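You operate a simulated robot arm through the tools that you are given. There is no shell and no other tool.

You are at the controls of a simulated robot arm. One attempt, no reset.

## Task
Fill tank 2 to about its red line with the long hose.
Fine: use the Fill coupler and valve, spill nothing, shut the valve and put the hose back in the rack.
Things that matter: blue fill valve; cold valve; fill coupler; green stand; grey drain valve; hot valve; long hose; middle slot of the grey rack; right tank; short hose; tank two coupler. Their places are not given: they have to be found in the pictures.

It is judged by the outcome, as a careful person would: the job done as asked, and still so three seconds after it is handed in. It fails if anything else is knocked over, pushed out of place, dropped, spilled or broken.

## Robot
A 7-joint arm with a fingered hand, fixed in place. Base frame: the origin is on the floor under the middle of its stand, x ahead of it, y to its left, z up; the work surface is at about z = 0.92. Units: m, degrees, N and s.
With the tool pointing down near the work surface it reaches from about 0.3 to 0.7 m from the base axis. Its first joint turns from -166.0 to 166.0 degrees. Payload 4 kg.
Tool frame: the origin (TCP) lies between the finger pads and is the grasp point; the fingertips stand 0.026 m ahead of it; z points along the fingers, y is the line along which they close. The gripper opens to 0.148 m; its body begins 0.073 m behind the TCP. The gripper is a hand of 3 fingers: y runs from the thumb to the fingers, the wrist lies at [0, 0, -0.239] in the tool frame.
Orientation is that of the tool frame in the base frame, as a unit quaternion [x, y, z, w]. With the fingers straight down and closing along the base's y, the tool's x points along the base's -x, its y along +y and its z along -z.

## Interface
- The arm moves only by the tool step_arm. Its arguments are lists of equal length, an entry for each row: "rotation": the turn, a rotation vector about the base's x, y, z in degrees, a list of three; "delta_pos": the shift along the base's x, y, z in mm, a list of three. In form: {"rotation": [[wx, wy, wz], ...], "delta_pos": [[tx, ty, tz], ...]}. A call has 1 to 20 rows; each row is the pose to reach, as a shift and turn from the pose commanded when the call began. Each row takes 0.2 s and may step no farther than 0.05 m and 8.6 degrees from the row before; otherwise, the whole call is refused. Where a pose cannot be reached the arm comes as near as it can. A force on the tool above 40 N (or 10 N above the force at the start of the call, whichever is more), or a blocked arm, ends the call early, and 0.2 s more pass. In this call time passes only in rows, and 0.2 s behind the last. The reply holds the time, the measured pose of the TCP, the force on the tool along the base axes, the opening and the grip force, in the units named above and with some noise, with the torque about the TCP (base axes, N m) and any sound that the robot's microphone picked up.
- Cameras (640 x 400 px; columns grow to the right, rows downward): "scene" is fixed at [0.0519, -0.5166, 1.6094]; the picture's right is [0.82, -0.58, 0.00], its down [-0.30, -0.42, -0.86] and it looks along [0.50, 0.70, -0.51] (base axes); focal length 319 px, centre (320, 200). "wrist" rides on the gripper at [0.068, -0.039, -0.09] in the tool frame; the picture's right is [0.50, 0.87, 0.00], its down [-0.66, 0.38, -0.65] and it looks along [-0.57, 0.33, 0.76] (tool axes); focal length 222 px, centre (320, 200).
- camera(camera): a new picture of that camera. No time passes.
- move_column(by): slides the trunk up (or, below 0, down) by that many m; the arm rides with it, the base frame stays. It gives what a move gives, with no picture.
- move_fingers(finger1, finger2, thumb_bend): sets how far each is bent, from 0 (flat) to 1 (curled in); at 0.3 the hand is open as for a grip, at 0.7 the pads meet at the TCP. One left out holds its place. A second passes; each finger stops where it meets its share of the squeeze, and holds until it gets a number again. It is the only way to open and close the hand. It gives what a move gives, with no picture; readings hold the bend of each and the force on the fingers (four entries, about 0 where the hand has none), thumb and palm.
- locate(camera, pixels): for up to 12 pixels [column, row] of the newest picture of that camera ("zoom" is the newest enlarged one), the place [x, y, z] in the base frame of the surface seen there, good to about 0.003 m, but the place of the scene camera against the robot may be out by one fixed shift of up to 0.025 m in any direction. No time passes.
- inspect(camera, box): a new picture of the part [left, top, right, bottom] of that camera's present view, enlarged. No time passes.
- sign_off(): hands the job in; it is judged then, once.

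Leave the gripper open and the arm clear of the work at the hand-in unless told otherwise.

The tools are called after "Emit:" as a command line: name --argument value ..., lists and objects as JSON in quotes. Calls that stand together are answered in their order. step_arm: Moves the arm, as the interface text tells. Its arguments: {"type":"object","properties":{"rotation":{"type":"array"},"delta_pos":{"type":"array"}},"required":["rotation","delta_pos"]} The other tools are called the same way: move_column (by) moves the trunk up or down; move_fingers (finger1, finger2, thumb_bend) moves the fingers one by one; camera (camera) takes a picture; locate (camera, pixels) gives the place of the surface under pixels of a picture; inspect (camera, box) takes an enlarged picture of a part of a camera's view; sign_off () hands the job in.

At the start:

```text
time_s: 0.0
position: [0.3526, 0.1194, 1.2345]
ee_rot: [0.0, 1.0, 0.001, 0.0]
ft_force: [0.1, 0.0, -0.6]
torque: [-0.02, -0.01, 0.03]
gripper_width: 0.148
grasp_force: 0.1
shape: jaw
bend: [0.3, 0.3, 0.3]
finger forces: [0.0, 0.0, 0.0, 0.0, 0.0, 0.0]
trunk travel left (down, up): [-0.525, 0.065]
```

scene: 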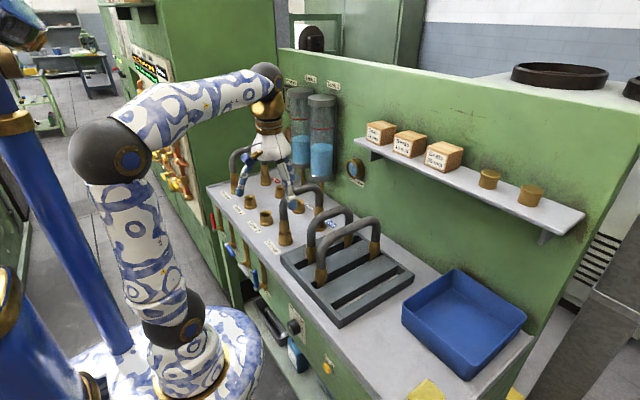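
wrist: 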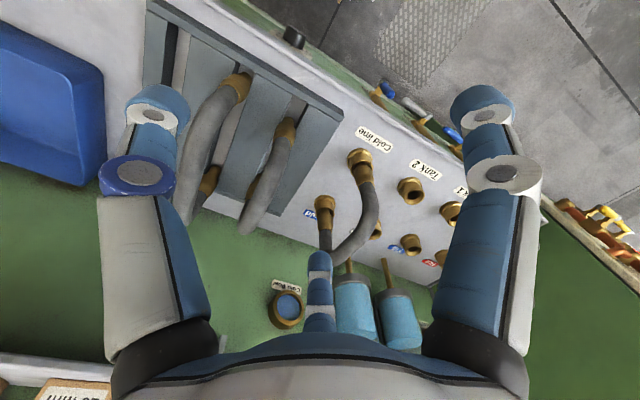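

I see a panel with couplers, hoses, tanks, a rack and a tray. I'll enlarge several regions to read the labels before I move anything.

Emit:
inspect --camera "scene" --box '[200, 130, 360, 260]'

Emit:
inspect --camera "scene" --box '[270, 60, 390, 200]'

Emit:
inspect --camera "scene" --box '[200, 200, 360, 400]'

Emit:
inspect --camera "wrist" --box '[260, 60, 540, 300]'

Emit:
inspect --camera "scene" --box '[260, 190, 440, 340]'

```text
3.08 times, centred on (280, 195) of scene
```

zoom: 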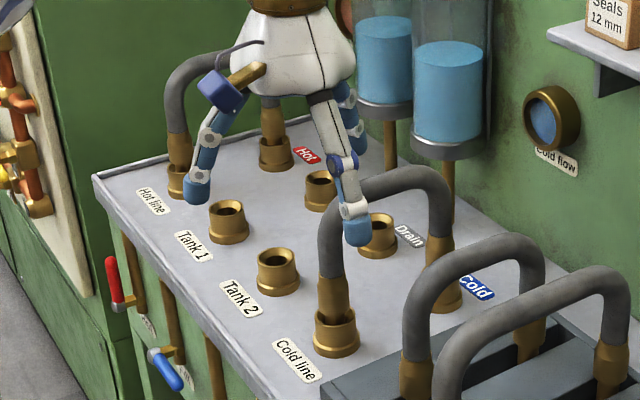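

```text
2.86 times, centred on (330, 130) of scene
```

zoom: 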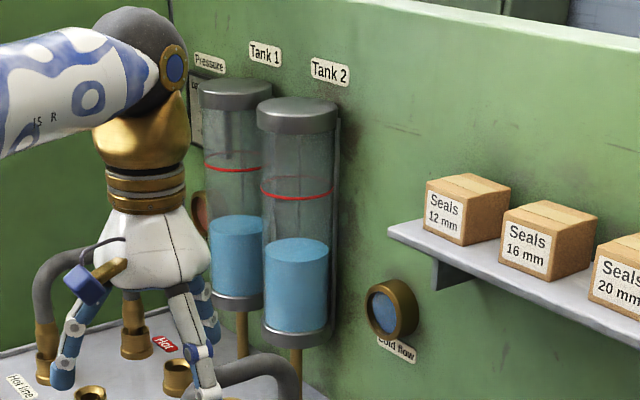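

```text
2.00 times, centred on (280, 300) of scene
```

zoom: 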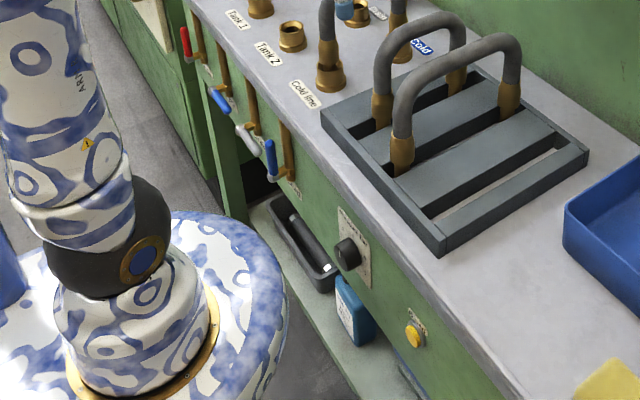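

```text
1.67 times, centred on (400, 180) of wrist
```

zoom: 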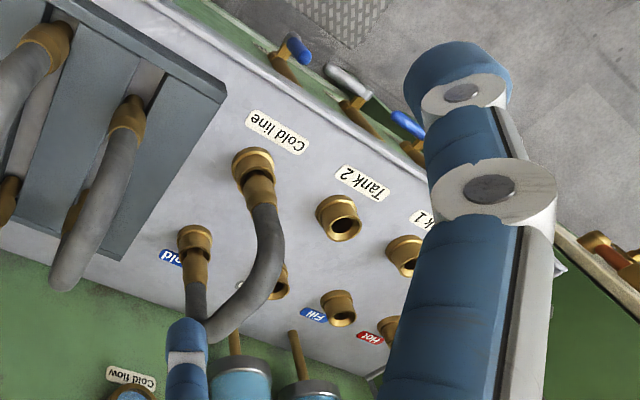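

```text
2.67 times, centred on (350, 265) of scene
```

zoom: 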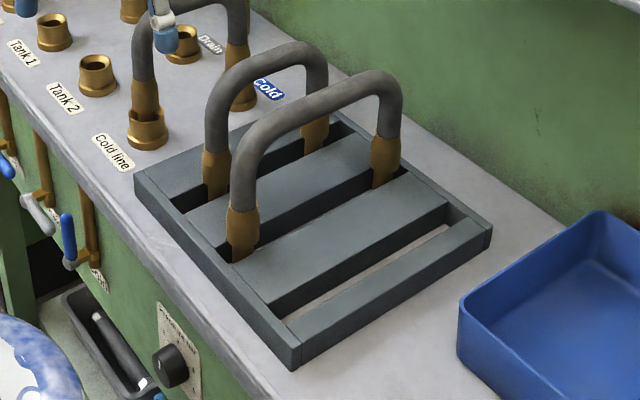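

The front row reads Hot line, Tank 1, Tank 2, Cold line, and the back row Hot, Fill, Drain, Cold. Hoses are already on hot and cold, and two more sit in the rack. I'll locate the same features in both cameras to find the scene camera's offset.

Emit:
camera --camera "wrist"

Emit:
locate --camera "wrist" --pixels '[[411, 186], [413, 197], [452, 208], [410, 241], [374, 232], [359, 157], [325, 203], [236, 85], [288, 131], [340, 117], [147, 80], [208, 182]]'

Emit:
locate --camera "scene" --pixels '[[269, 213], [270, 218], [251, 198], [280, 186], [294, 203], [284, 237], [311, 222], [315, 255], [349, 229], [320, 270], [375, 240], [340, 327]]'

```text
taken
```

wrist: 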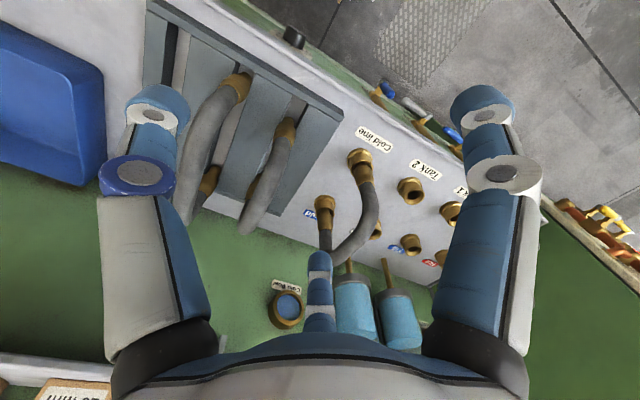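

```text
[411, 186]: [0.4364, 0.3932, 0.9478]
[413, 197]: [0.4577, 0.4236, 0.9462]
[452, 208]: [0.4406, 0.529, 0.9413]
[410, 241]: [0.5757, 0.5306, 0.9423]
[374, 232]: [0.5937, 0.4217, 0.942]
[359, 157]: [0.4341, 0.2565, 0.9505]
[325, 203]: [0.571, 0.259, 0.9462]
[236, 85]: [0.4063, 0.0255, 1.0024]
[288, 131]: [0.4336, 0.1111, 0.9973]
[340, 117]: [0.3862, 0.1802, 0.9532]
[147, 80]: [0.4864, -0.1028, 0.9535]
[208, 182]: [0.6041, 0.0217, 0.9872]
```

```text
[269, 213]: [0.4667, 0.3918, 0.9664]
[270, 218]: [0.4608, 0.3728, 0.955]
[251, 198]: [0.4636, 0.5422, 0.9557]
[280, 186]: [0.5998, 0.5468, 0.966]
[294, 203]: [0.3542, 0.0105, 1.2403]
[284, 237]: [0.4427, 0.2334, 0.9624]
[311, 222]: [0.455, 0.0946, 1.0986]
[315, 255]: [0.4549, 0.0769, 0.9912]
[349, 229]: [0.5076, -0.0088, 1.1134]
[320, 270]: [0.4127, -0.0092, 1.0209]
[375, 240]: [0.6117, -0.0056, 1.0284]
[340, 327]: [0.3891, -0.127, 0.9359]
```

The middle-slot hose spans about 0.2 m and the left one about 0.14 m. Tank 2 to Fill is diagonal, about 0.19 m, so the long hose is the one in the middle slot. Next I'll zoom in on the valves, the tanks and the hose ends.

Emit:
inspect --camera "scene" --box '[205, 205, 285, 305]'

Emit:
locate --camera "zoom" --pixels '[[100, 60], [320, 200], [400, 300]]'

Emit:
locate --camera "scene" --pixels '[[320, 127], [320, 160], [319, 175], [299, 120], [298, 160], [321, 100], [356, 168], [340, 100], [400, 345], [500, 375], [430, 300], [230, 210]]'

```text
4.00 times, centred on (245, 255) of scene
```

zoom: 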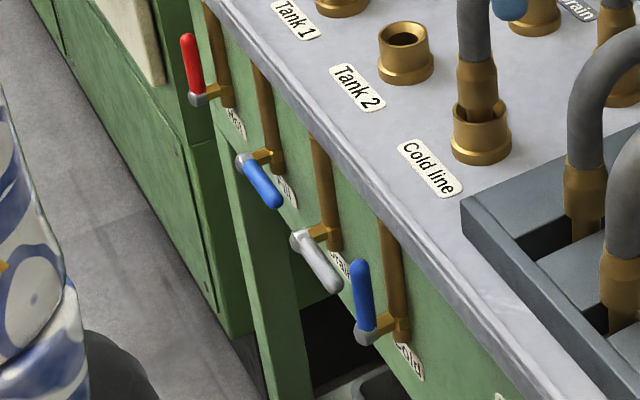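

```text
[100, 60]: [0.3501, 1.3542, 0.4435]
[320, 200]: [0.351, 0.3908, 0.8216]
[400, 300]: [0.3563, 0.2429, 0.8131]
```

```text
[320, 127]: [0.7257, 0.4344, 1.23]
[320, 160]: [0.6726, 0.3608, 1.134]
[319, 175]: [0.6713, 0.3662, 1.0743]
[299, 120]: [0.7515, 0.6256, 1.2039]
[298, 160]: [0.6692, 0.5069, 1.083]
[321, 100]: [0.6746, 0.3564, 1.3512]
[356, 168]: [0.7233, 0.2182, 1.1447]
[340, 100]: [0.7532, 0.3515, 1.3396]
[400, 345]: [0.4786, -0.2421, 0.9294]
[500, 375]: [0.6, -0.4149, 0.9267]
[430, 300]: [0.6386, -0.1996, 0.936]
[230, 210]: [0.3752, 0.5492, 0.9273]
```

The hot and cold handles stand up along their pipes, so they're open. The blue Fill and grey Drain handles lie crosswise, so they're shut. To measure the long hose with the wrist camera, I'll shift the hand to the right at its present height.

Emit:
step_arm --rotation '[[0, 0, 0], [0, 0, 0], [0, 0, 0], [0, 0, 0], [0, 0, 0]]' --delta_pos '[[0, -40, 0], [0, -80, 0], [0, -120, 0], [0, -160, 0], [0, -190, 0]]'

Emit:
camera --camera "wrist"

Emit:
camera --camera "scene"

```text
time_s: 1.2
position: [0.3525, -0.0692, 1.2338]
ee_rot: [0.0, 1.0, 0.0, -0.001]
ft_force: [-0.7, -0.2, -0.5]
torque: [0.03, -0.01, -0.01]
gripper_width: 0.1481
grasp_force: 0.1
shape: jaw
bend: [0.3, 0.3, 0.3]
finger forces: [0.0, 0.0, 0.0, 0.0, 0.0, 0.0]
trunk travel left (down, up): [-0.525, 0.065]
```

```text
taken
```

wrist: 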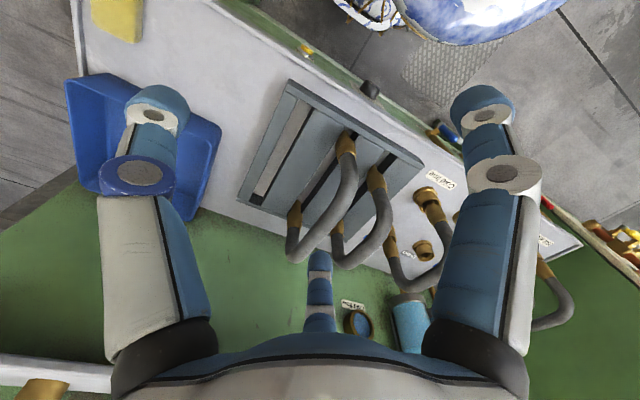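

```text
taken
```

scene: 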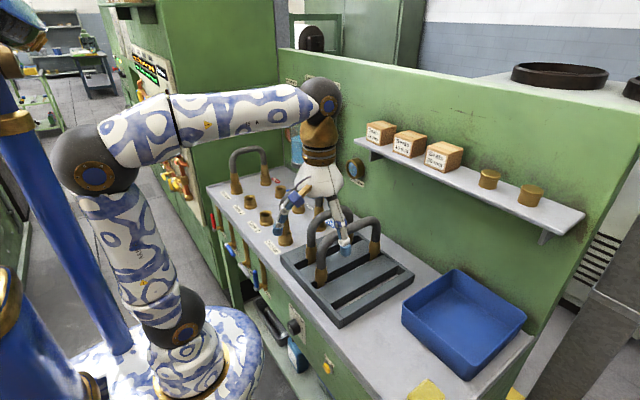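

In this picture the thumb is at left (−y) and the two fingers are at right and far centre. The long hose, with its ends near (345,143) and (295,212), sits in the middle slot. I'll enlarge this area and locate points on it.

Emit:
inspect --camera "wrist" --box '[220, 70, 460, 280]'

Emit:
locate --camera "wrist" --pixels '[[346, 143], [347, 160], [347, 185], [335, 215], [318, 238], [295, 250], [294, 215], [376, 180], [385, 205], [373, 240], [350, 262], [392, 245]]'

Emit:
locate --camera "wrist" --pixels '[[426, 194], [424, 248], [290, 83], [240, 198], [422, 165], [225, 60], [250, 90], [230, 150], [300, 60], [258, 190], [330, 120], [270, 175]]'

```text
1.90 times, centred on (340, 175) of wrist
```

zoom: 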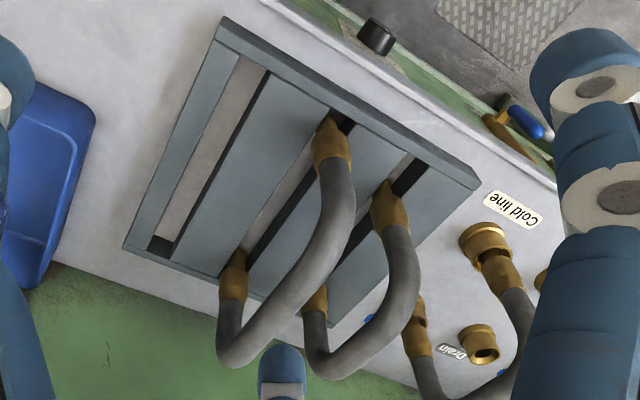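

```text
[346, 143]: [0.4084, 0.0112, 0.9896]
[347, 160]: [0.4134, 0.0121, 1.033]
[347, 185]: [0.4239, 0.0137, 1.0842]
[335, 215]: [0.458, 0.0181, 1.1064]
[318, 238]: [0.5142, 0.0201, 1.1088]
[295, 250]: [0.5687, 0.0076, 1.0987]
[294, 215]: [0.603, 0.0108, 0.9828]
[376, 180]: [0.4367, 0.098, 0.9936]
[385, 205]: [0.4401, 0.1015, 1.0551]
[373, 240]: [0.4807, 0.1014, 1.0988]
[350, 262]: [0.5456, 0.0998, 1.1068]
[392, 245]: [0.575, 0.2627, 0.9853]
```

```text
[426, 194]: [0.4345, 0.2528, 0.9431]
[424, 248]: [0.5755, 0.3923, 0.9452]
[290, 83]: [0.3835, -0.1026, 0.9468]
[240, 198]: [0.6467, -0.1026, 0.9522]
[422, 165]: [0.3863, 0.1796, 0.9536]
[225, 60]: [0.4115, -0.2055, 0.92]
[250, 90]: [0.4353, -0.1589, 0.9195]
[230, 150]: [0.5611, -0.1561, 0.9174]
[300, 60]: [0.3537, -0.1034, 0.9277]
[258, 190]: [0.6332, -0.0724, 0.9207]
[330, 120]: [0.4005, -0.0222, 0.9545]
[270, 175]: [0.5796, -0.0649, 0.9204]
```

The long hose's arch runs along x from about 0.40 to 0.61, with its top near z = 1.11 and y ≈ 0.01. I'll sample across the hose at mid-span to fix its centre line, and take points on its ends.

Emit:
locate --camera "zoom" --pixels '[[283, 275], [290, 282], [298, 290], [306, 298], [314, 306], [322, 314], [320, 150], [333, 150], [346, 150], [222, 285], [233, 285], [245, 285]]'

Emit:
locate --camera "zoom" --pixels '[[336, 120], [325, 122], [237, 258], [300, 192], [265, 245], [240, 150], [150, 240], [480, 230], [500, 250], [480, 240], [470, 350], [440, 330]]'

```text
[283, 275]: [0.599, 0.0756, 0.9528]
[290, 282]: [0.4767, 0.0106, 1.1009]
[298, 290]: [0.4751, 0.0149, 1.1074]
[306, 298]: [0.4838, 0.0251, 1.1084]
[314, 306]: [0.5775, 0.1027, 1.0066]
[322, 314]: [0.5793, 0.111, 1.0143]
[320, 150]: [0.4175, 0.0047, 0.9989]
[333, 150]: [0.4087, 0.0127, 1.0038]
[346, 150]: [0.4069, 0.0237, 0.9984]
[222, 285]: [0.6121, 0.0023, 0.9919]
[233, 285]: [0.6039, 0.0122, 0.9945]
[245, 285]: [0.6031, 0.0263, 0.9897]
```

```text
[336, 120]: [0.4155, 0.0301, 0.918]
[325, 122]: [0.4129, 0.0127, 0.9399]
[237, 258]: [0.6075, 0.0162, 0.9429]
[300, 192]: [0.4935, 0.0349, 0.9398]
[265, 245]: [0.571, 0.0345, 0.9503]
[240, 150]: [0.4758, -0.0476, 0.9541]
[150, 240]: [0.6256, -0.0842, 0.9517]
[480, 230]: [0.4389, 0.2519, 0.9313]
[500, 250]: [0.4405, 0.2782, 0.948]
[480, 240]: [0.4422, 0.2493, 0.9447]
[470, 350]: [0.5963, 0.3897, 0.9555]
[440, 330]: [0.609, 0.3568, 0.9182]
```

The ferrules centre near y = 0.015, at x ≈ 0.42 and 0.615. Next I'll move the hand left, keeping it high, so the wrist camera can measure the Tank 2 and Fill couplers.

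Emit:
step_arm --rotation '[[0, 0, 0], [0, 0, 0], [0, 0, 0], [0, 0, 0], [0, 0, 0], [0, 0, 0], [0, 0, 0], [0, 0, 0], [0, 0, 0], [0, 0, 0]]' --delta_pos '[[-7, 40, 0], [-14, 80, 0], [-21, 120, 0], [-28, 160, 0], [-35, 200, 0], [-42, 240, 0], [-49, 280, 0], [-56, 320, 0], [-62, 360, 0], [-67, 400, 0]]'

Emit:
camera --camera "wrist"

Emit:
inspect --camera "wrist" --box '[220, 90, 460, 280]'

Emit:
camera --camera "scene"

```text
time_s: 3.4
position: [0.2858, 0.3311, 1.2323]
ee_rot: [0.0, 1.0, 0.0, 0.001]
ft_force: [0.5, 0.0, 0.1]
torque: [0.02, 0.0, -0.01]
gripper_width: 0.148
grasp_force: 0.1
shape: jaw
bend: [0.3, 0.3, 0.3]
finger forces: [0.0, 0.0, 0.0, 0.0, 0.1, 0.0]
trunk travel left (down, up): [-0.525, 0.065]
```

```text
taken
```

wrist: 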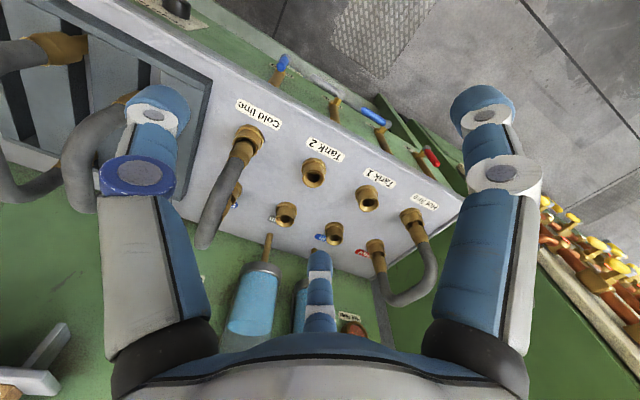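

```text
2.11 times, centred on (340, 185) of wrist
```

zoom: 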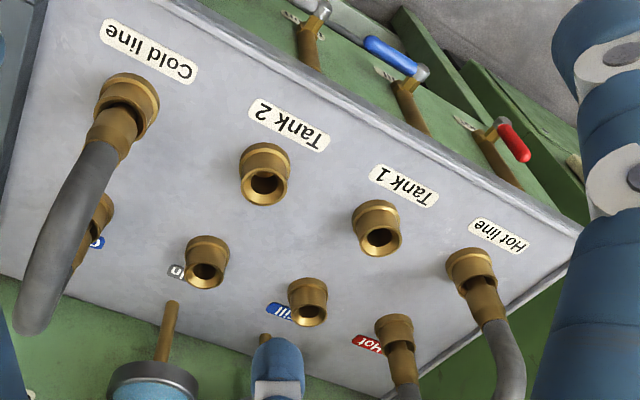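

```text
taken
```

scene: 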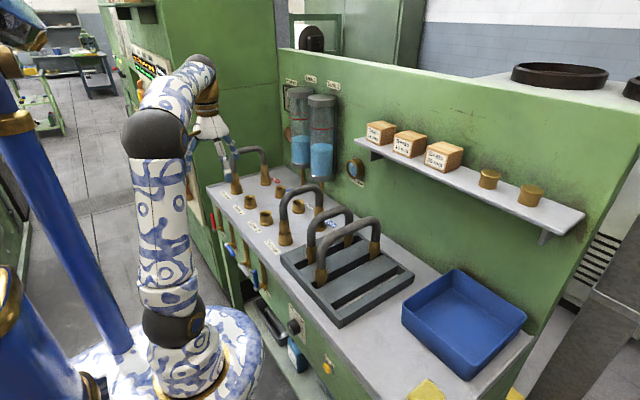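

The couplers show clearly. I'll zoom tighter on Tank 2 and then on Fill to locate the rim points.

Emit:
inspect --camera "wrist" --box '[290, 140, 346, 200]'

Emit:
locate --camera "zoom" --pixels '[[320, 200], [260, 300], [320, 310], [200, 250], [380, 250], [300, 200]]'

Emit:
inspect --camera "wrist" --box '[310, 205, 360, 255]'

Emit:
locate --camera "zoom" --pixels '[[320, 200], [260, 300], [320, 310], [200, 250], [380, 250], [300, 200]]'

```text
6.67 times, centred on (318, 170) of wrist
```

zoom: 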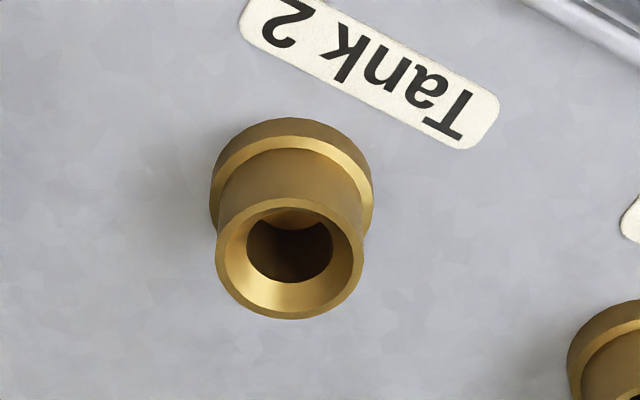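

```text
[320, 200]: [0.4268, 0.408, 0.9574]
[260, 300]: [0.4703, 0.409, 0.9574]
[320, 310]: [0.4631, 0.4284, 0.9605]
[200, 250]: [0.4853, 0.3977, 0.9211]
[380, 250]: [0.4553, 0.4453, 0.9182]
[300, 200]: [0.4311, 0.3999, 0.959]
```

```text
8.00 times, centred on (335, 230) of wrist
```

zoom: 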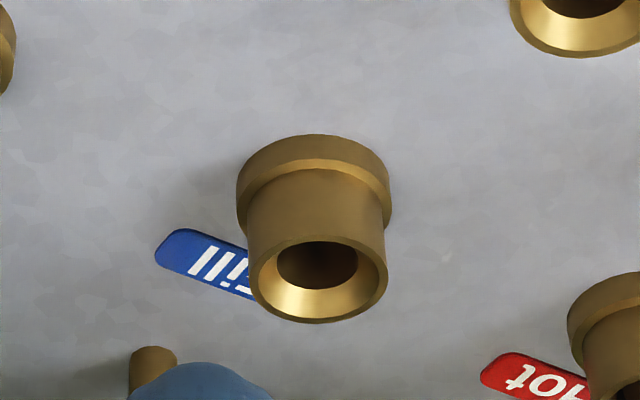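

```text
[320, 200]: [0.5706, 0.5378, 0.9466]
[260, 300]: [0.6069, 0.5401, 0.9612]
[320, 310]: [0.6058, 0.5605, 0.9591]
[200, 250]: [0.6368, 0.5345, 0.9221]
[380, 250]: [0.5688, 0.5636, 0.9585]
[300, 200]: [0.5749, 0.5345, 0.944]
```

By these points the rim of Tank 2 centres near (0.452, 0.407) and Fill near (0.590, 0.552), both with their tops at z ≈ 0.96. They're about 0.20 m apart at 46°, which matches the long hose. Now I'll check the tank positions and the Fill valve in the wrist view.

Emit:
camera --camera "wrist"

Emit:
locate --camera "wrist" --pixels '[[262, 268], [255, 300], [240, 320], [268, 245], [375, 115], [388, 123], [382, 130], [281, 65], [335, 105], [432, 155], [330, 95], [248, 140]]'

Emit:
inspect --camera "wrist" --box '[260, 40, 450, 180]'

```text
taken
```

wrist: 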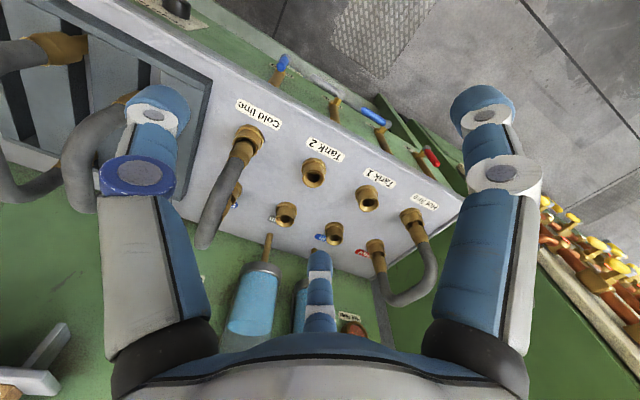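

```text
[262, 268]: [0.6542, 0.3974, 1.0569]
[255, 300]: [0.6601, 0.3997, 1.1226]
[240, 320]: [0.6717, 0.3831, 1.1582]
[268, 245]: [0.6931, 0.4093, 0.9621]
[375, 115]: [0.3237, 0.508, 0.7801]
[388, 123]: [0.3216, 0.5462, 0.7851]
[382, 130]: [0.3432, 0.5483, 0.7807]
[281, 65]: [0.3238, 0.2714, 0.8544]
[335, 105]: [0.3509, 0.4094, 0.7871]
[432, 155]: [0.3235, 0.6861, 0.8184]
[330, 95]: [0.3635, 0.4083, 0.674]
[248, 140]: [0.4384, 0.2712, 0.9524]
```

```text
2.86 times, centred on (355, 110) of wrist
```

zoom: 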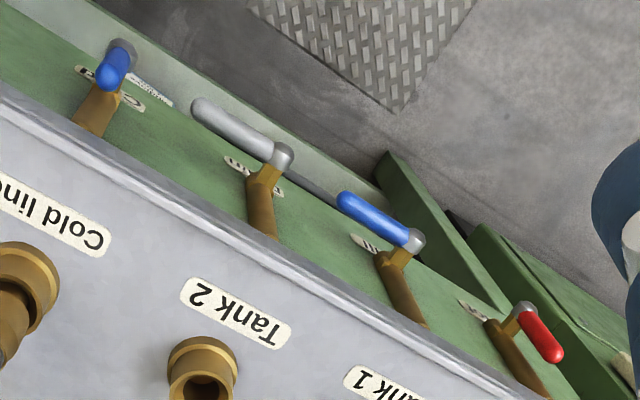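

The Fill valve pivots near (0.322, 0.546, 0.785) and its handle points to −y. Tank 2's front is at x ≈ 0.655. Before taking the hose, I'll check that the arm can reach above the midpoint of Tank 2 and Fill with 45° of yaw, while staying high.

Emit:
step_arm --rotation '[[0, 0, 6], [0, 0, 12], [0, 0, 18], [0, 0, 25], [0, 0, 32], [0, 0, 39], [0, 0, 45], [0, 0, 46]]' --delta_pos '[[30, 20, 5], [60, 40, 10], [90, 60, 15], [120, 80, 20], [150, 100, 20], [180, 120, 20], [210, 135, 20], [236, 150, 20]]'

Emit:
camera --camera "wrist"

Emit:
camera --camera "scene"

```text
time_s: 5.2
position: [0.4489, 0.3984, 1.2009]
ee_rot: [-0.372, 0.928, 0.001, 0.002]
ft_force: [-0.6, -0.6, 0.8]
torque: [0.02, -0.04, -0.04]
gripper_width: 0.1478
grasp_force: 0.0
shape: jaw
bend: [0.3, 0.3, 0.3]
finger forces: [0.1, 0.1, 0.0, 0.1, 0.1, 0.0]
out of reach, approached as far as the arm can: row 4, 5, 6, 7, 8
trunk travel left (down, up): [-0.525, 0.065]
```

```text
taken
```

wrist: 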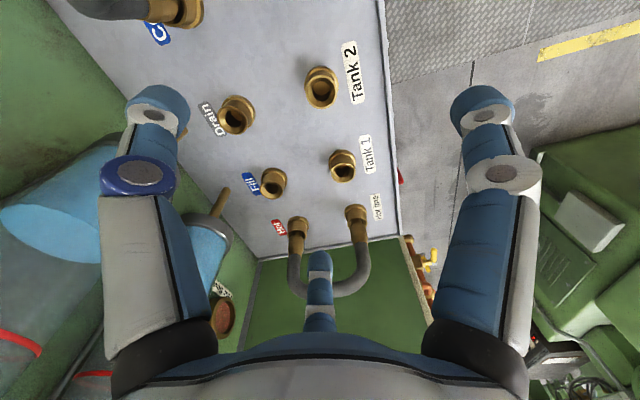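

```text
taken
```

scene: 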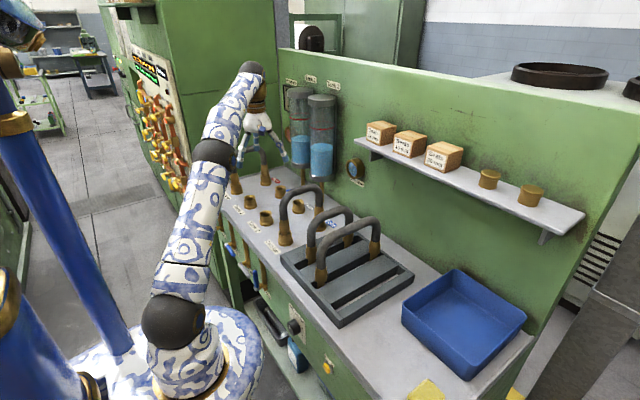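

The arm stops at a radius of about 0.60 m at this height when the tool points straight down. The hose will have to be held with the tool tilted outward, so that the wrist stays closer to the base. I'll back off first and see which pose counts as commanded.

Emit:
step_arm --rotation '[[0, 0, -7], [0, 0, -14], [0, 0, -21], [0, 0, -28], [0, 0, -35], [0, 0, -41], [0, 0, -46]]' --delta_pos '[[-15, -30, 0], [-30, -60, 0], [-45, -90, 0], [-60, -120, 0], [-75, -150, 0], [-90, -180, 0], [-100, -210, 0]]'

```text
time_s: 6.8
position: [0.3489, 0.1887, 1.2013]
ee_rot: [0.001, 1.0, -0.001, 0.0]
ft_force: [0.9, 0.9, -0.1]
torque: [0.06, -0.01, 0.03]
gripper_width: 0.148
grasp_force: 0.0
shape: jaw
bend: [0.3, 0.3, 0.3]
finger forces: [0.1, 0.0, 0.0, 0.0, 0.1, 0.0]
trunk travel left (down, up): [-0.525, 0.065]
```

The commanded pose now follows the reached pose. I'll raise the trunk by 60 mm so the arm has more reach when it works high.

Emit:
move_column --by 0.06

Emit:
move_fingers --finger1 0.4 --finger2 0.4 --thumb_bend 0.4

```text
time_s: 7.8
position: [0.3498, 0.191, 1.262]
ee_rot: [0.0, 1.0, 0.0, 0.0]
ft_force: [-0.2, -0.6, -0.1]
torque: [0.0, -0.07, 0.01]
gripper_width: 0.1477
grasp_force: 0.0
shape: jaw
bend: [0.3, 0.3, 0.3]
finger forces: [0.1, 0.0, 0.1, 0.0, 0.0, 0.0]
trunk travel left (down, up): [-0.585, 0.005]
```

```text
time_s: 8.8
position: [0.3497, 0.1892, 1.2603]
ee_rot: [0.0, 1.0, 0.001, 0.0]
ft_force: [0.5, 0.1, -0.1]
torque: [0.0, 0.03, 0.01]
gripper_width: 0.0957
grasp_force: 0.1
shape: fingers
bend: [0.4, 0.4, 0.4]
finger forces: [0.0, 0.0, 0.0, 0.0, 0.1, 0.0]
trunk travel left (down, up): [-0.585, 0.005]
```

Now I'll tilt the tool 30° outward (tool z toward +x and down) and move to a pre-grasp point behind and above the middle of the long hose.

Emit:
step_arm --rotation '[[0, -5, 0], [0, -10, 0], [0, -15, 0], [0, -20, 0], [0, -25, 0], [0, -30, 0], [0, -30, 0], [0, -30, 0]]' --delta_pos '[[13, -22, 0], [26, -44, 0], [39, -66, 0], [52, -88, 0], [65, -110, 0], [78, -132, -10], [91, -154, -30], [103, -169, -50]]'

Emit:
camera --camera "wrist"

Emit:
camera --camera "scene"

```text
time_s: 10.6
position: [0.4534, 0.0198, 1.2113]
ee_rot: [0.0, 0.966, 0.0, 0.259]
ft_force: [0.7, 0.1, -0.3]
torque: [-0.02, -0.04, -0.01]
gripper_width: 0.0956
grasp_force: 0.2
shape: fingers
bend: [0.4, 0.4, 0.4]
finger forces: [0.0, 0.0, 0.0, 0.0, 0.0, 0.1]
trunk travel left (down, up): [-0.585, 0.005]
```

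```text
taken
```

wrist: 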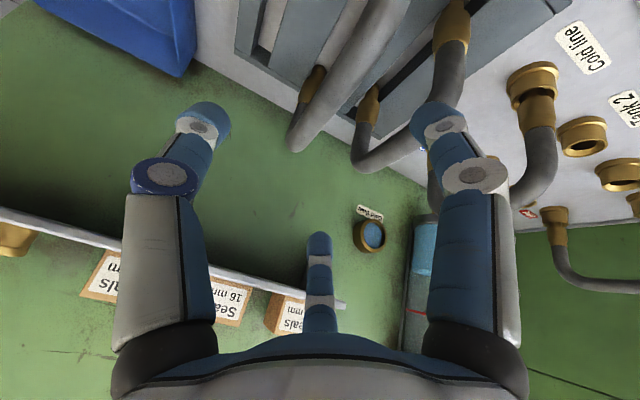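

```text
taken
```

scene: 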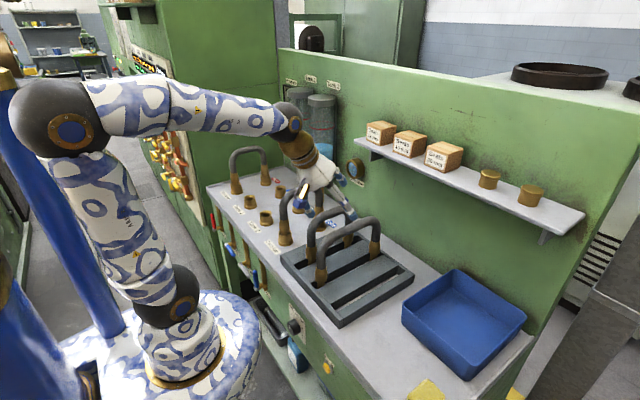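

The tilt is good. I'll measure the long hose again from this closer view, around (330,80) in the wrist picture, before closing in.

Emit:
locate --camera "wrist" --pixels '[[300, 137], [312, 120], [330, 98], [345, 75], [360, 50], [375, 20], [340, 110], [350, 90], [318, 95], [335, 65], [365, 160], [390, 145]]'

Emit:
inspect --camera "wrist" --box '[240, 0, 480, 200]'

```text
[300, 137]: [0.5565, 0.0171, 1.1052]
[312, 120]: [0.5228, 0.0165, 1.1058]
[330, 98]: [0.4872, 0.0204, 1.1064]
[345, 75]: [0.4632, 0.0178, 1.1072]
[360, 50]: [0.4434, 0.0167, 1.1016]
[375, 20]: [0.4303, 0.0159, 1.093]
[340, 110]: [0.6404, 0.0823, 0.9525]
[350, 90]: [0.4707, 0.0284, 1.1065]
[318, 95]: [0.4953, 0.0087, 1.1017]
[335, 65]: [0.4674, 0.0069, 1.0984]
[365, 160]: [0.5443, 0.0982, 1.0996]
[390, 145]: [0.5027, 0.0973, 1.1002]
```

```text
2.00 times, centred on (360, 100) of wrist
```

zoom: 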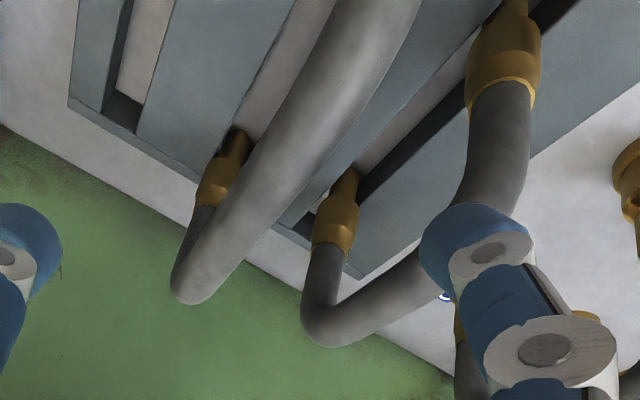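

The hose top is at z ≈ 1.107, with its centre line at y ≈ 0.016 and a radius of about 14 mm. I'll advance along the tool axis until the TCP sits on the hose axis at mid-span.

Emit:
step_arm --rotation '[[0, 0, 0], [0, 0, 0], [0, 0, 0], [0, 0, 0], [0, 0, 0], [0, 0, 0]]' --delta_pos '[[14, 0, -24], [28, -1, -48], [42, -2, -72], [54, -2, -94], [62, -2, -108], [66, -2, -116]]'

Emit:
camera --camera "wrist"

Emit:
inspect --camera "scene" --box '[260, 120, 420, 300]'

```text
time_s: 12.0
position: [0.5177, 0.0183, 1.0947]
ee_rot: [-0.001, 0.966, 0.001, 0.258]
ft_force: [0.1, 0.0, -0.4]
torque: [0.01, 0.0, -0.03]
gripper_width: 0.0953
grasp_force: 0.1
shape: fingers
bend: [0.4, 0.4, 0.4]
finger forces: [0.0, 0.0, 0.0, 0.0, 0.1, 0.0]
trunk travel left (down, up): [-0.585, 0.005]
```

```text
taken
```

wrist: 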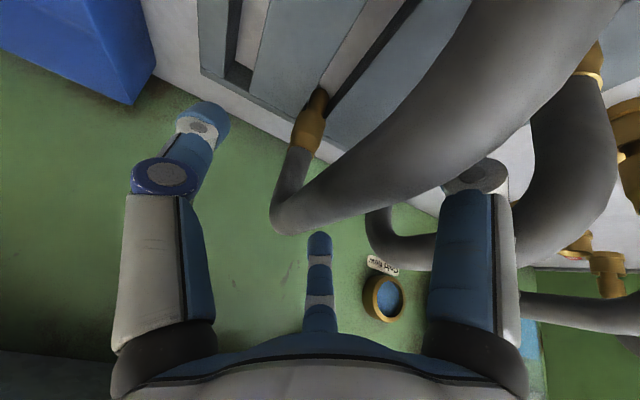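

```text
2.22 times, centred on (340, 210) of scene
```

zoom: 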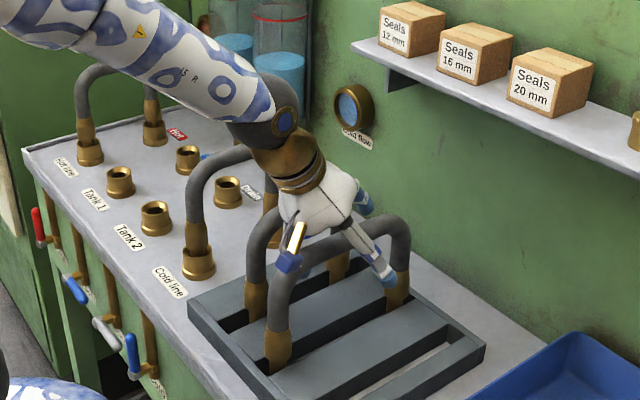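

The hand straddles the hose, with the thumb on −y and the fingers on +y, and nothing is touching. I'll close all the fingers on the hose.

Emit:
move_fingers --finger1 0.7 --finger2 0.7 --thumb_bend 0.7

Emit:
camera --camera "wrist"

Emit:
inspect --camera "scene" --box '[260, 120, 420, 300]'

```text
time_s: 13.0
position: [0.5185, 0.0174, 1.0948]
ee_rot: [0.0, 0.966, -0.001, 0.259]
ft_force: [-0.3, -0.1, -0.4]
torque: [0.05, -0.01, 0.05]
gripper_width: 0.007
grasp_force: 6.4
shape: fingers
bend: [0.69, 0.65, 0.67]
finger forces: [1.0, 4.7, 0.1, 0.1, 6.8, 0.0]
trunk travel left (down, up): [-0.585, 0.005]
```

```text
taken
```

wrist: 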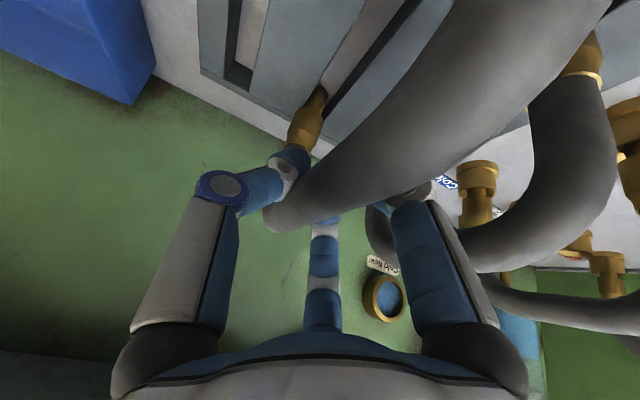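

```text
2.22 times, centred on (340, 210) of scene
```

zoom: 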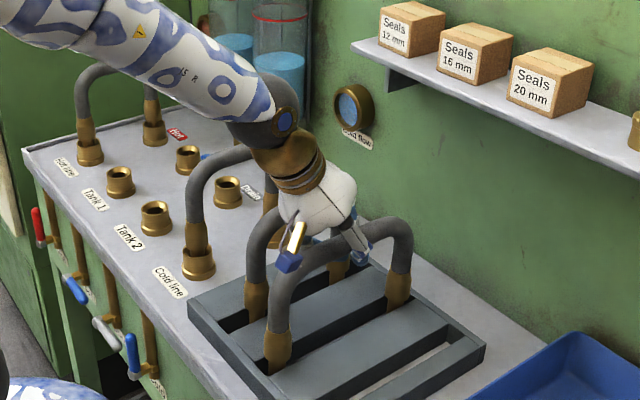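

The thumb and finger 2 bear on the hose, but finger 1 has nearly reached its commanded bend and is pushing only lightly. I'll look closely, then squeeze further so that all three bear on it.

Emit:
inspect --camera "wrist" --box '[180, 100, 500, 300]'

Emit:
move_fingers --finger1 0.9 --finger2 0.9 --thumb_bend 0.9

Emit:
inspect --camera "wrist" --box '[180, 100, 500, 300]'

```text
2.00 times, centred on (340, 200) of wrist
```

zoom: 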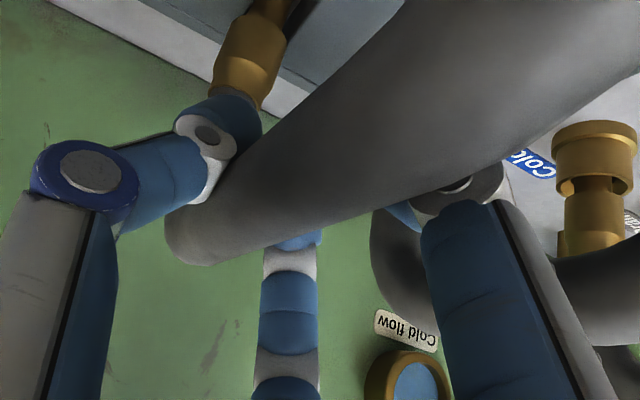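

```text
time_s: 14.0
position: [0.518, 0.0178, 1.0941]
ee_rot: [0.0, 0.966, 0.0, 0.259]
ft_force: [0.3, 0.5, -3.4]
torque: [-0.03, 0.03, 0.02]
gripper_width: 0.0001
grasp_force: 19.4
shape: fingers
bend: [0.8, 0.78, 0.78]
finger forces: [1.9, 14.5, 0.0, 0.1, 21.6, 0.0]
trunk travel left (down, up): [-0.585, 0.005]
```

```text
2.00 times, centred on (340, 200) of wrist
```

zoom: 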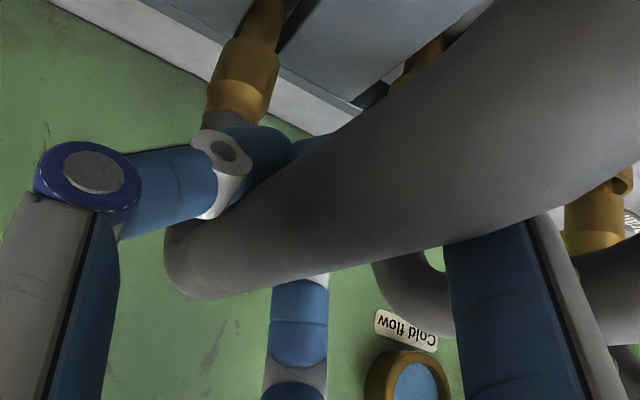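

The fingers have curled under the hose and pulled it up slightly toward the palm, so it's caged. The hand reads −3.4 N in z. I'll check how the hose sits from the scene camera.

Emit:
inspect --camera "scene" --box '[260, 120, 420, 300]'

Emit:
camera --camera "wrist"

Emit:
locate --camera "wrist" --pixels '[[430, 120], [500, 80], [350, 190], [300, 135], [560, 30], [280, 225], [450, 60], [590, 80], [310, 110], [420, 200], [350, 250], [250, 190]]'

```text
2.22 times, centred on (340, 210) of scene
```

zoom: 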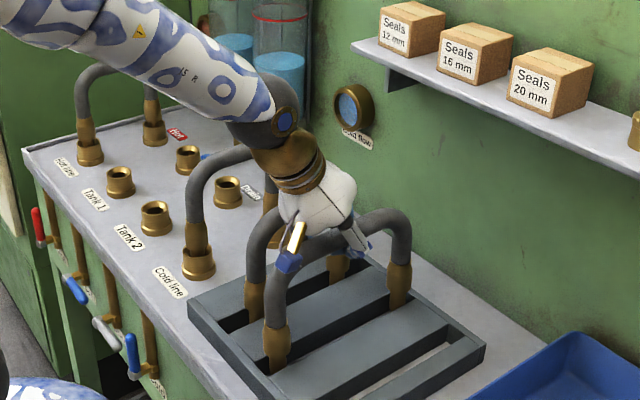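

```text
taken
```

wrist: 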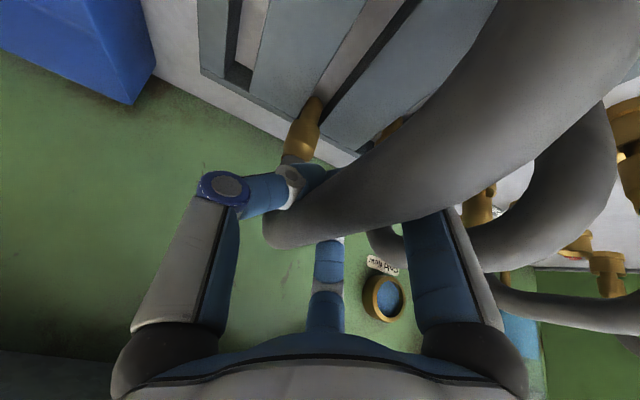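

```text
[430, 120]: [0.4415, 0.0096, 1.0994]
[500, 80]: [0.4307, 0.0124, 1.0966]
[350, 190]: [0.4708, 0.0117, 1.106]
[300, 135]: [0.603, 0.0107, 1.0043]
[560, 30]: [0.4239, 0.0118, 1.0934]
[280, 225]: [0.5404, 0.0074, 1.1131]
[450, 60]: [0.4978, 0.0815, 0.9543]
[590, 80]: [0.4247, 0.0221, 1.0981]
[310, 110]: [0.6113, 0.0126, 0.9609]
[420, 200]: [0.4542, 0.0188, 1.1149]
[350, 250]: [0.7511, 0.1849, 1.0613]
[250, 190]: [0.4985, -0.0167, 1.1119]
```

The hose has risen about 9 mm toward the palm and is held. I'll lift it 30 mm straight up and check.

Emit:
step_arm --rotation '[[0, 0, 0], [0, 0, 0], [0, 0, 0]]' --delta_pos '[[0, 0, 10], [0, 0, 20], [0, 0, 30]]'

Emit:
camera --camera "wrist"

Emit:
inspect --camera "scene" --box '[260, 120, 420, 300]'

```text
time_s: 14.8
position: [0.5173, 0.0185, 1.1252]
ee_rot: [-0.001, 0.966, 0.0, 0.259]
ft_force: [-0.3, 0.9, -2.2]
torque: [0.0, -0.03, 0.0]
gripper_width: 0.0
grasp_force: 19.0
shape: fingers
bend: [0.81, 0.78, 0.78]
finger forces: [2.0, 14.2, 0.0, 0.0, 21.9, 0.0]
trunk travel left (down, up): [-0.585, 0.005]
```

```text
taken
```

wrist: 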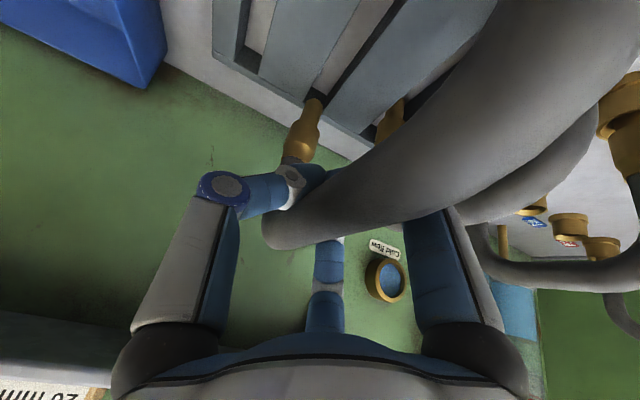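

```text
2.22 times, centred on (340, 210) of scene
```

zoom: 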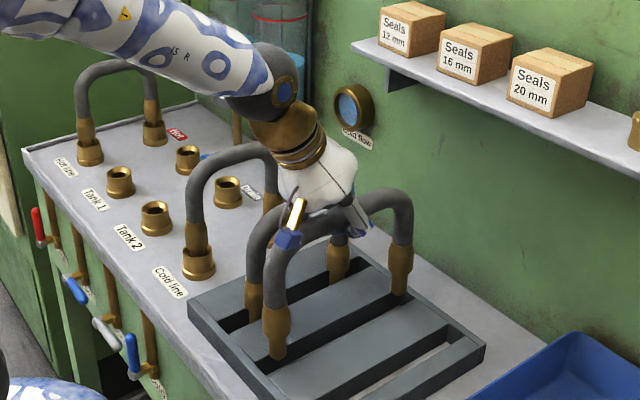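

The hose follows cleanly and weighs about 2 N. I'll keep lifting until its ends clear the other hoses' arches.

Emit:
step_arm --rotation '[[0, 0, 0], [0, 0, 0], [0, 0, 0], [0, 0, 0], [0, 0, 0], [0, 0, 0], [0, 0, 0]]' --delta_pos '[[0, 0, 25], [0, 0, 50], [0, 0, 75], [0, 0, 100], [0, 0, 125], [0, 0, 150], [0, 0, 180]]'

Emit:
camera --camera "wrist"

Emit:
camera --camera "scene"

```text
time_s: 16.4
position: [0.5186, 0.0203, 1.3057]
ee_rot: [0.0, 0.966, 0.0, 0.258]
ft_force: [-0.3, 0.9, -3.2]
torque: [-0.02, 0.02, 0.01]
gripper_width: 0.0001
grasp_force: 7.9
shape: fingers
bend: [0.81, 0.78, 0.78]
finger forces: [2.0, 14.0, 0.0, 0.0, 0.0, 0.1]
trunk travel left (down, up): [-0.585, 0.005]
```

```text
taken
```

wrist: 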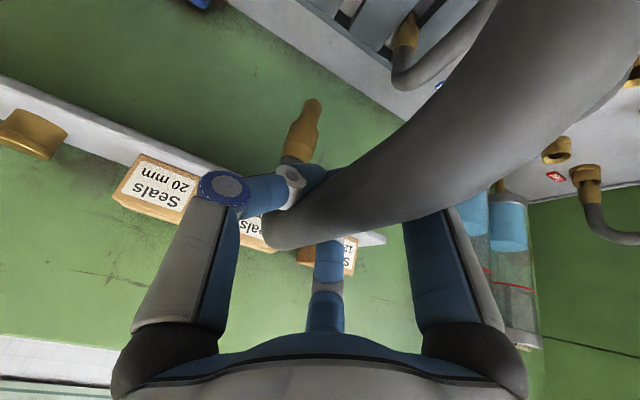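

```text
taken
```

scene: 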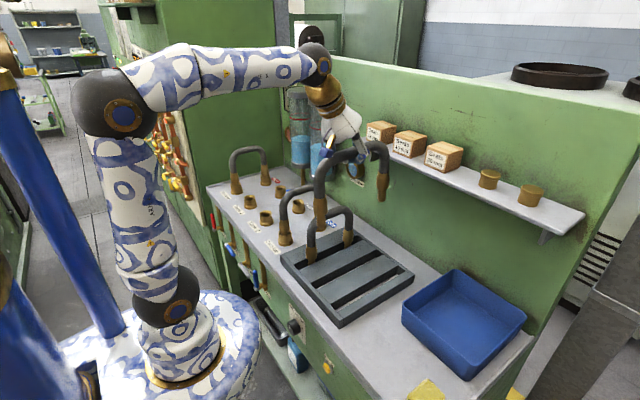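

The hose is clear at its full height. I'll use the scene camera to measure both ferrule ends and the coupler rims in the same frame, so its fixed shift cancels out.

Emit:
inspect --camera "scene" --box '[295, 130, 400, 235]'

Emit:
locate --camera "zoom" --pixels '[[160, 365], [150, 330], [165, 290], [128, 260], [530, 250], [545, 200], [530, 150], [345, 40], [250, 65], [300, 70], [180, 130], [540, 120]]'

Emit:
inspect --camera "scene" --box '[240, 170, 310, 250]'

```text
3.81 times, centred on (348, 182) of scene
```

zoom: 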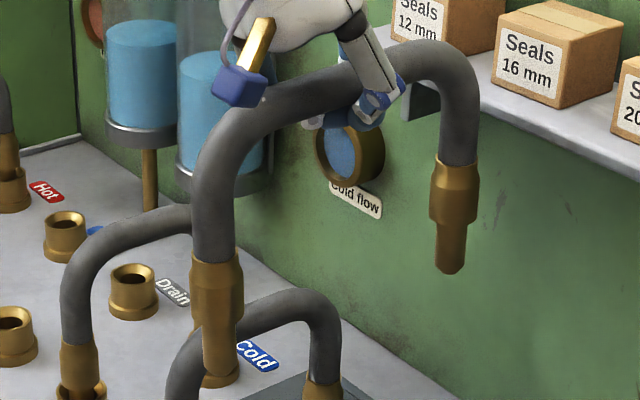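

```text
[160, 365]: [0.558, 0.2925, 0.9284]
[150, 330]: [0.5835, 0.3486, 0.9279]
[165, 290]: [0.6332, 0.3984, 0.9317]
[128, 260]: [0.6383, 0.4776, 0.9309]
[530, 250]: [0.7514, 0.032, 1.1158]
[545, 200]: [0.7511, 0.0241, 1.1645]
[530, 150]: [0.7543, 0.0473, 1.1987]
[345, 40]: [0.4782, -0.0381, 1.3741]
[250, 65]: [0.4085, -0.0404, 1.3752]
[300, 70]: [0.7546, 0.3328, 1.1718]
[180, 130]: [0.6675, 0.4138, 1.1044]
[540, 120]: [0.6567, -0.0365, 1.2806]
```

```text
5.00 times, centred on (275, 210) of scene
```

zoom: 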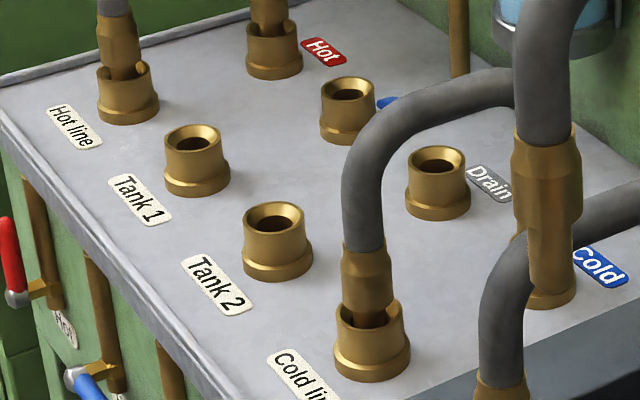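

The narrow nipples at the ferrule ends go into the couplers. I'll locate the coupler rims in this zoom, then the hose nipples in another.

Emit:
locate --camera "zoom" --pixels '[[248, 220], [277, 236], [306, 222], [277, 203], [324, 92], [347, 104], [371, 90], [347, 77], [412, 165], [437, 177], [461, 162], [200, 330]]'

Emit:
inspect --camera "scene" --box '[300, 150, 400, 230]'

Emit:
locate --camera "zoom" --pixels '[[120, 310], [120, 370], [120, 385], [120, 270], [120, 180], [516, 170], [516, 215], [512, 255], [512, 262], [518, 130], [530, 60], [380, 20]]'

```text
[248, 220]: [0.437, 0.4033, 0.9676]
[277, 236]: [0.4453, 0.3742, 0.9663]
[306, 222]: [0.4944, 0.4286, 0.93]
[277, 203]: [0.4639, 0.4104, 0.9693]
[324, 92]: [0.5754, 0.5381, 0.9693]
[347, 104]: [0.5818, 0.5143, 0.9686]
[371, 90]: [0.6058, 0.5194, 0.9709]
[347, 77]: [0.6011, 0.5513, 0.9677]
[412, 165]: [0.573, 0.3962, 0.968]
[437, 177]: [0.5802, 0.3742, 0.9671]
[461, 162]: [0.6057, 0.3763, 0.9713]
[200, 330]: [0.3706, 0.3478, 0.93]
```

```text
5.00 times, centred on (350, 190) of scene
```

zoom: 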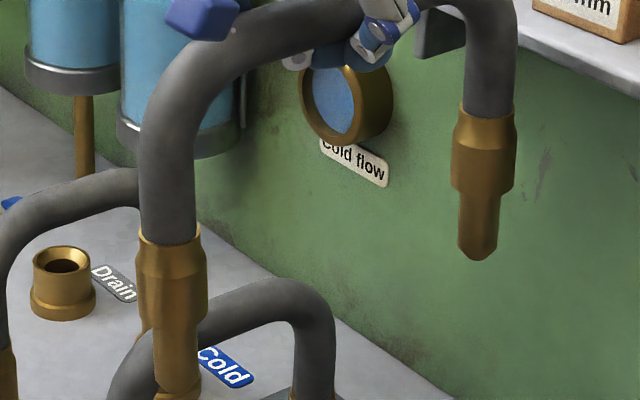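

```text
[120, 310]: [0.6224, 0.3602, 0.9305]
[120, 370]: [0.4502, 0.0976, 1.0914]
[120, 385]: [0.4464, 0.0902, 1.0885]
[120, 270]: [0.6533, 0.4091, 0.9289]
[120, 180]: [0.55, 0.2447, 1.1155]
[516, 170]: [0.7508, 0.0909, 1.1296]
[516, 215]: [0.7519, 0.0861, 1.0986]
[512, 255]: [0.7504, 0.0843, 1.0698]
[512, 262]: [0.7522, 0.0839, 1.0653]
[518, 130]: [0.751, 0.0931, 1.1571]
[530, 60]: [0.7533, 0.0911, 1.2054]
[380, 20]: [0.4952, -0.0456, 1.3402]
```

My last picks missed the hose. In this zoom the near ferrule is at (172,280) with its nipple at (178,360). The far ferrule is at (483,150), with its nipple at (480,225).

Emit:
locate --camera "zoom" --pixels '[[172, 280], [145, 280], [200, 280], [178, 350], [160, 350], [195, 350], [483, 150], [458, 150], [510, 150], [480, 225], [478, 255], [165, 180]]'

Emit:
locate --camera "wrist" --pixels '[[312, 103], [305, 120], [298, 140], [295, 150], [310, 125], [290, 235], [400, 190], [480, 120], [560, 60], [600, 20], [500, 60], [450, 170]]'

```text
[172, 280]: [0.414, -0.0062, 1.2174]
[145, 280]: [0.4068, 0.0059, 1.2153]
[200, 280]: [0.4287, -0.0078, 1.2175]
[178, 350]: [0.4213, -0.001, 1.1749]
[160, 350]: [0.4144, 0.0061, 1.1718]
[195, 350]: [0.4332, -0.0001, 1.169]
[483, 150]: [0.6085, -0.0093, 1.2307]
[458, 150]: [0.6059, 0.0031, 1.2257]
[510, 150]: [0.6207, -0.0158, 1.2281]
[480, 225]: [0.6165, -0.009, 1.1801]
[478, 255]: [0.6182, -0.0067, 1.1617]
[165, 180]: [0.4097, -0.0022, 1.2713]
```

```text
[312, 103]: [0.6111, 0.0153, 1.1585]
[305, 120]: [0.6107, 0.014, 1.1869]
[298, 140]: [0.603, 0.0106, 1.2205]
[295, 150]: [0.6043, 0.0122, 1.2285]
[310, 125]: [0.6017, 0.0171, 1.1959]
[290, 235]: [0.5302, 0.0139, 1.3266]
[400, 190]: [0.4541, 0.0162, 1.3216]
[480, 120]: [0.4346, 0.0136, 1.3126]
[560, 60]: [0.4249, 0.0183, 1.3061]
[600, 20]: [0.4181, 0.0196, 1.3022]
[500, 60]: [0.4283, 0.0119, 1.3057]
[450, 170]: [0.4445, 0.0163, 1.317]
```

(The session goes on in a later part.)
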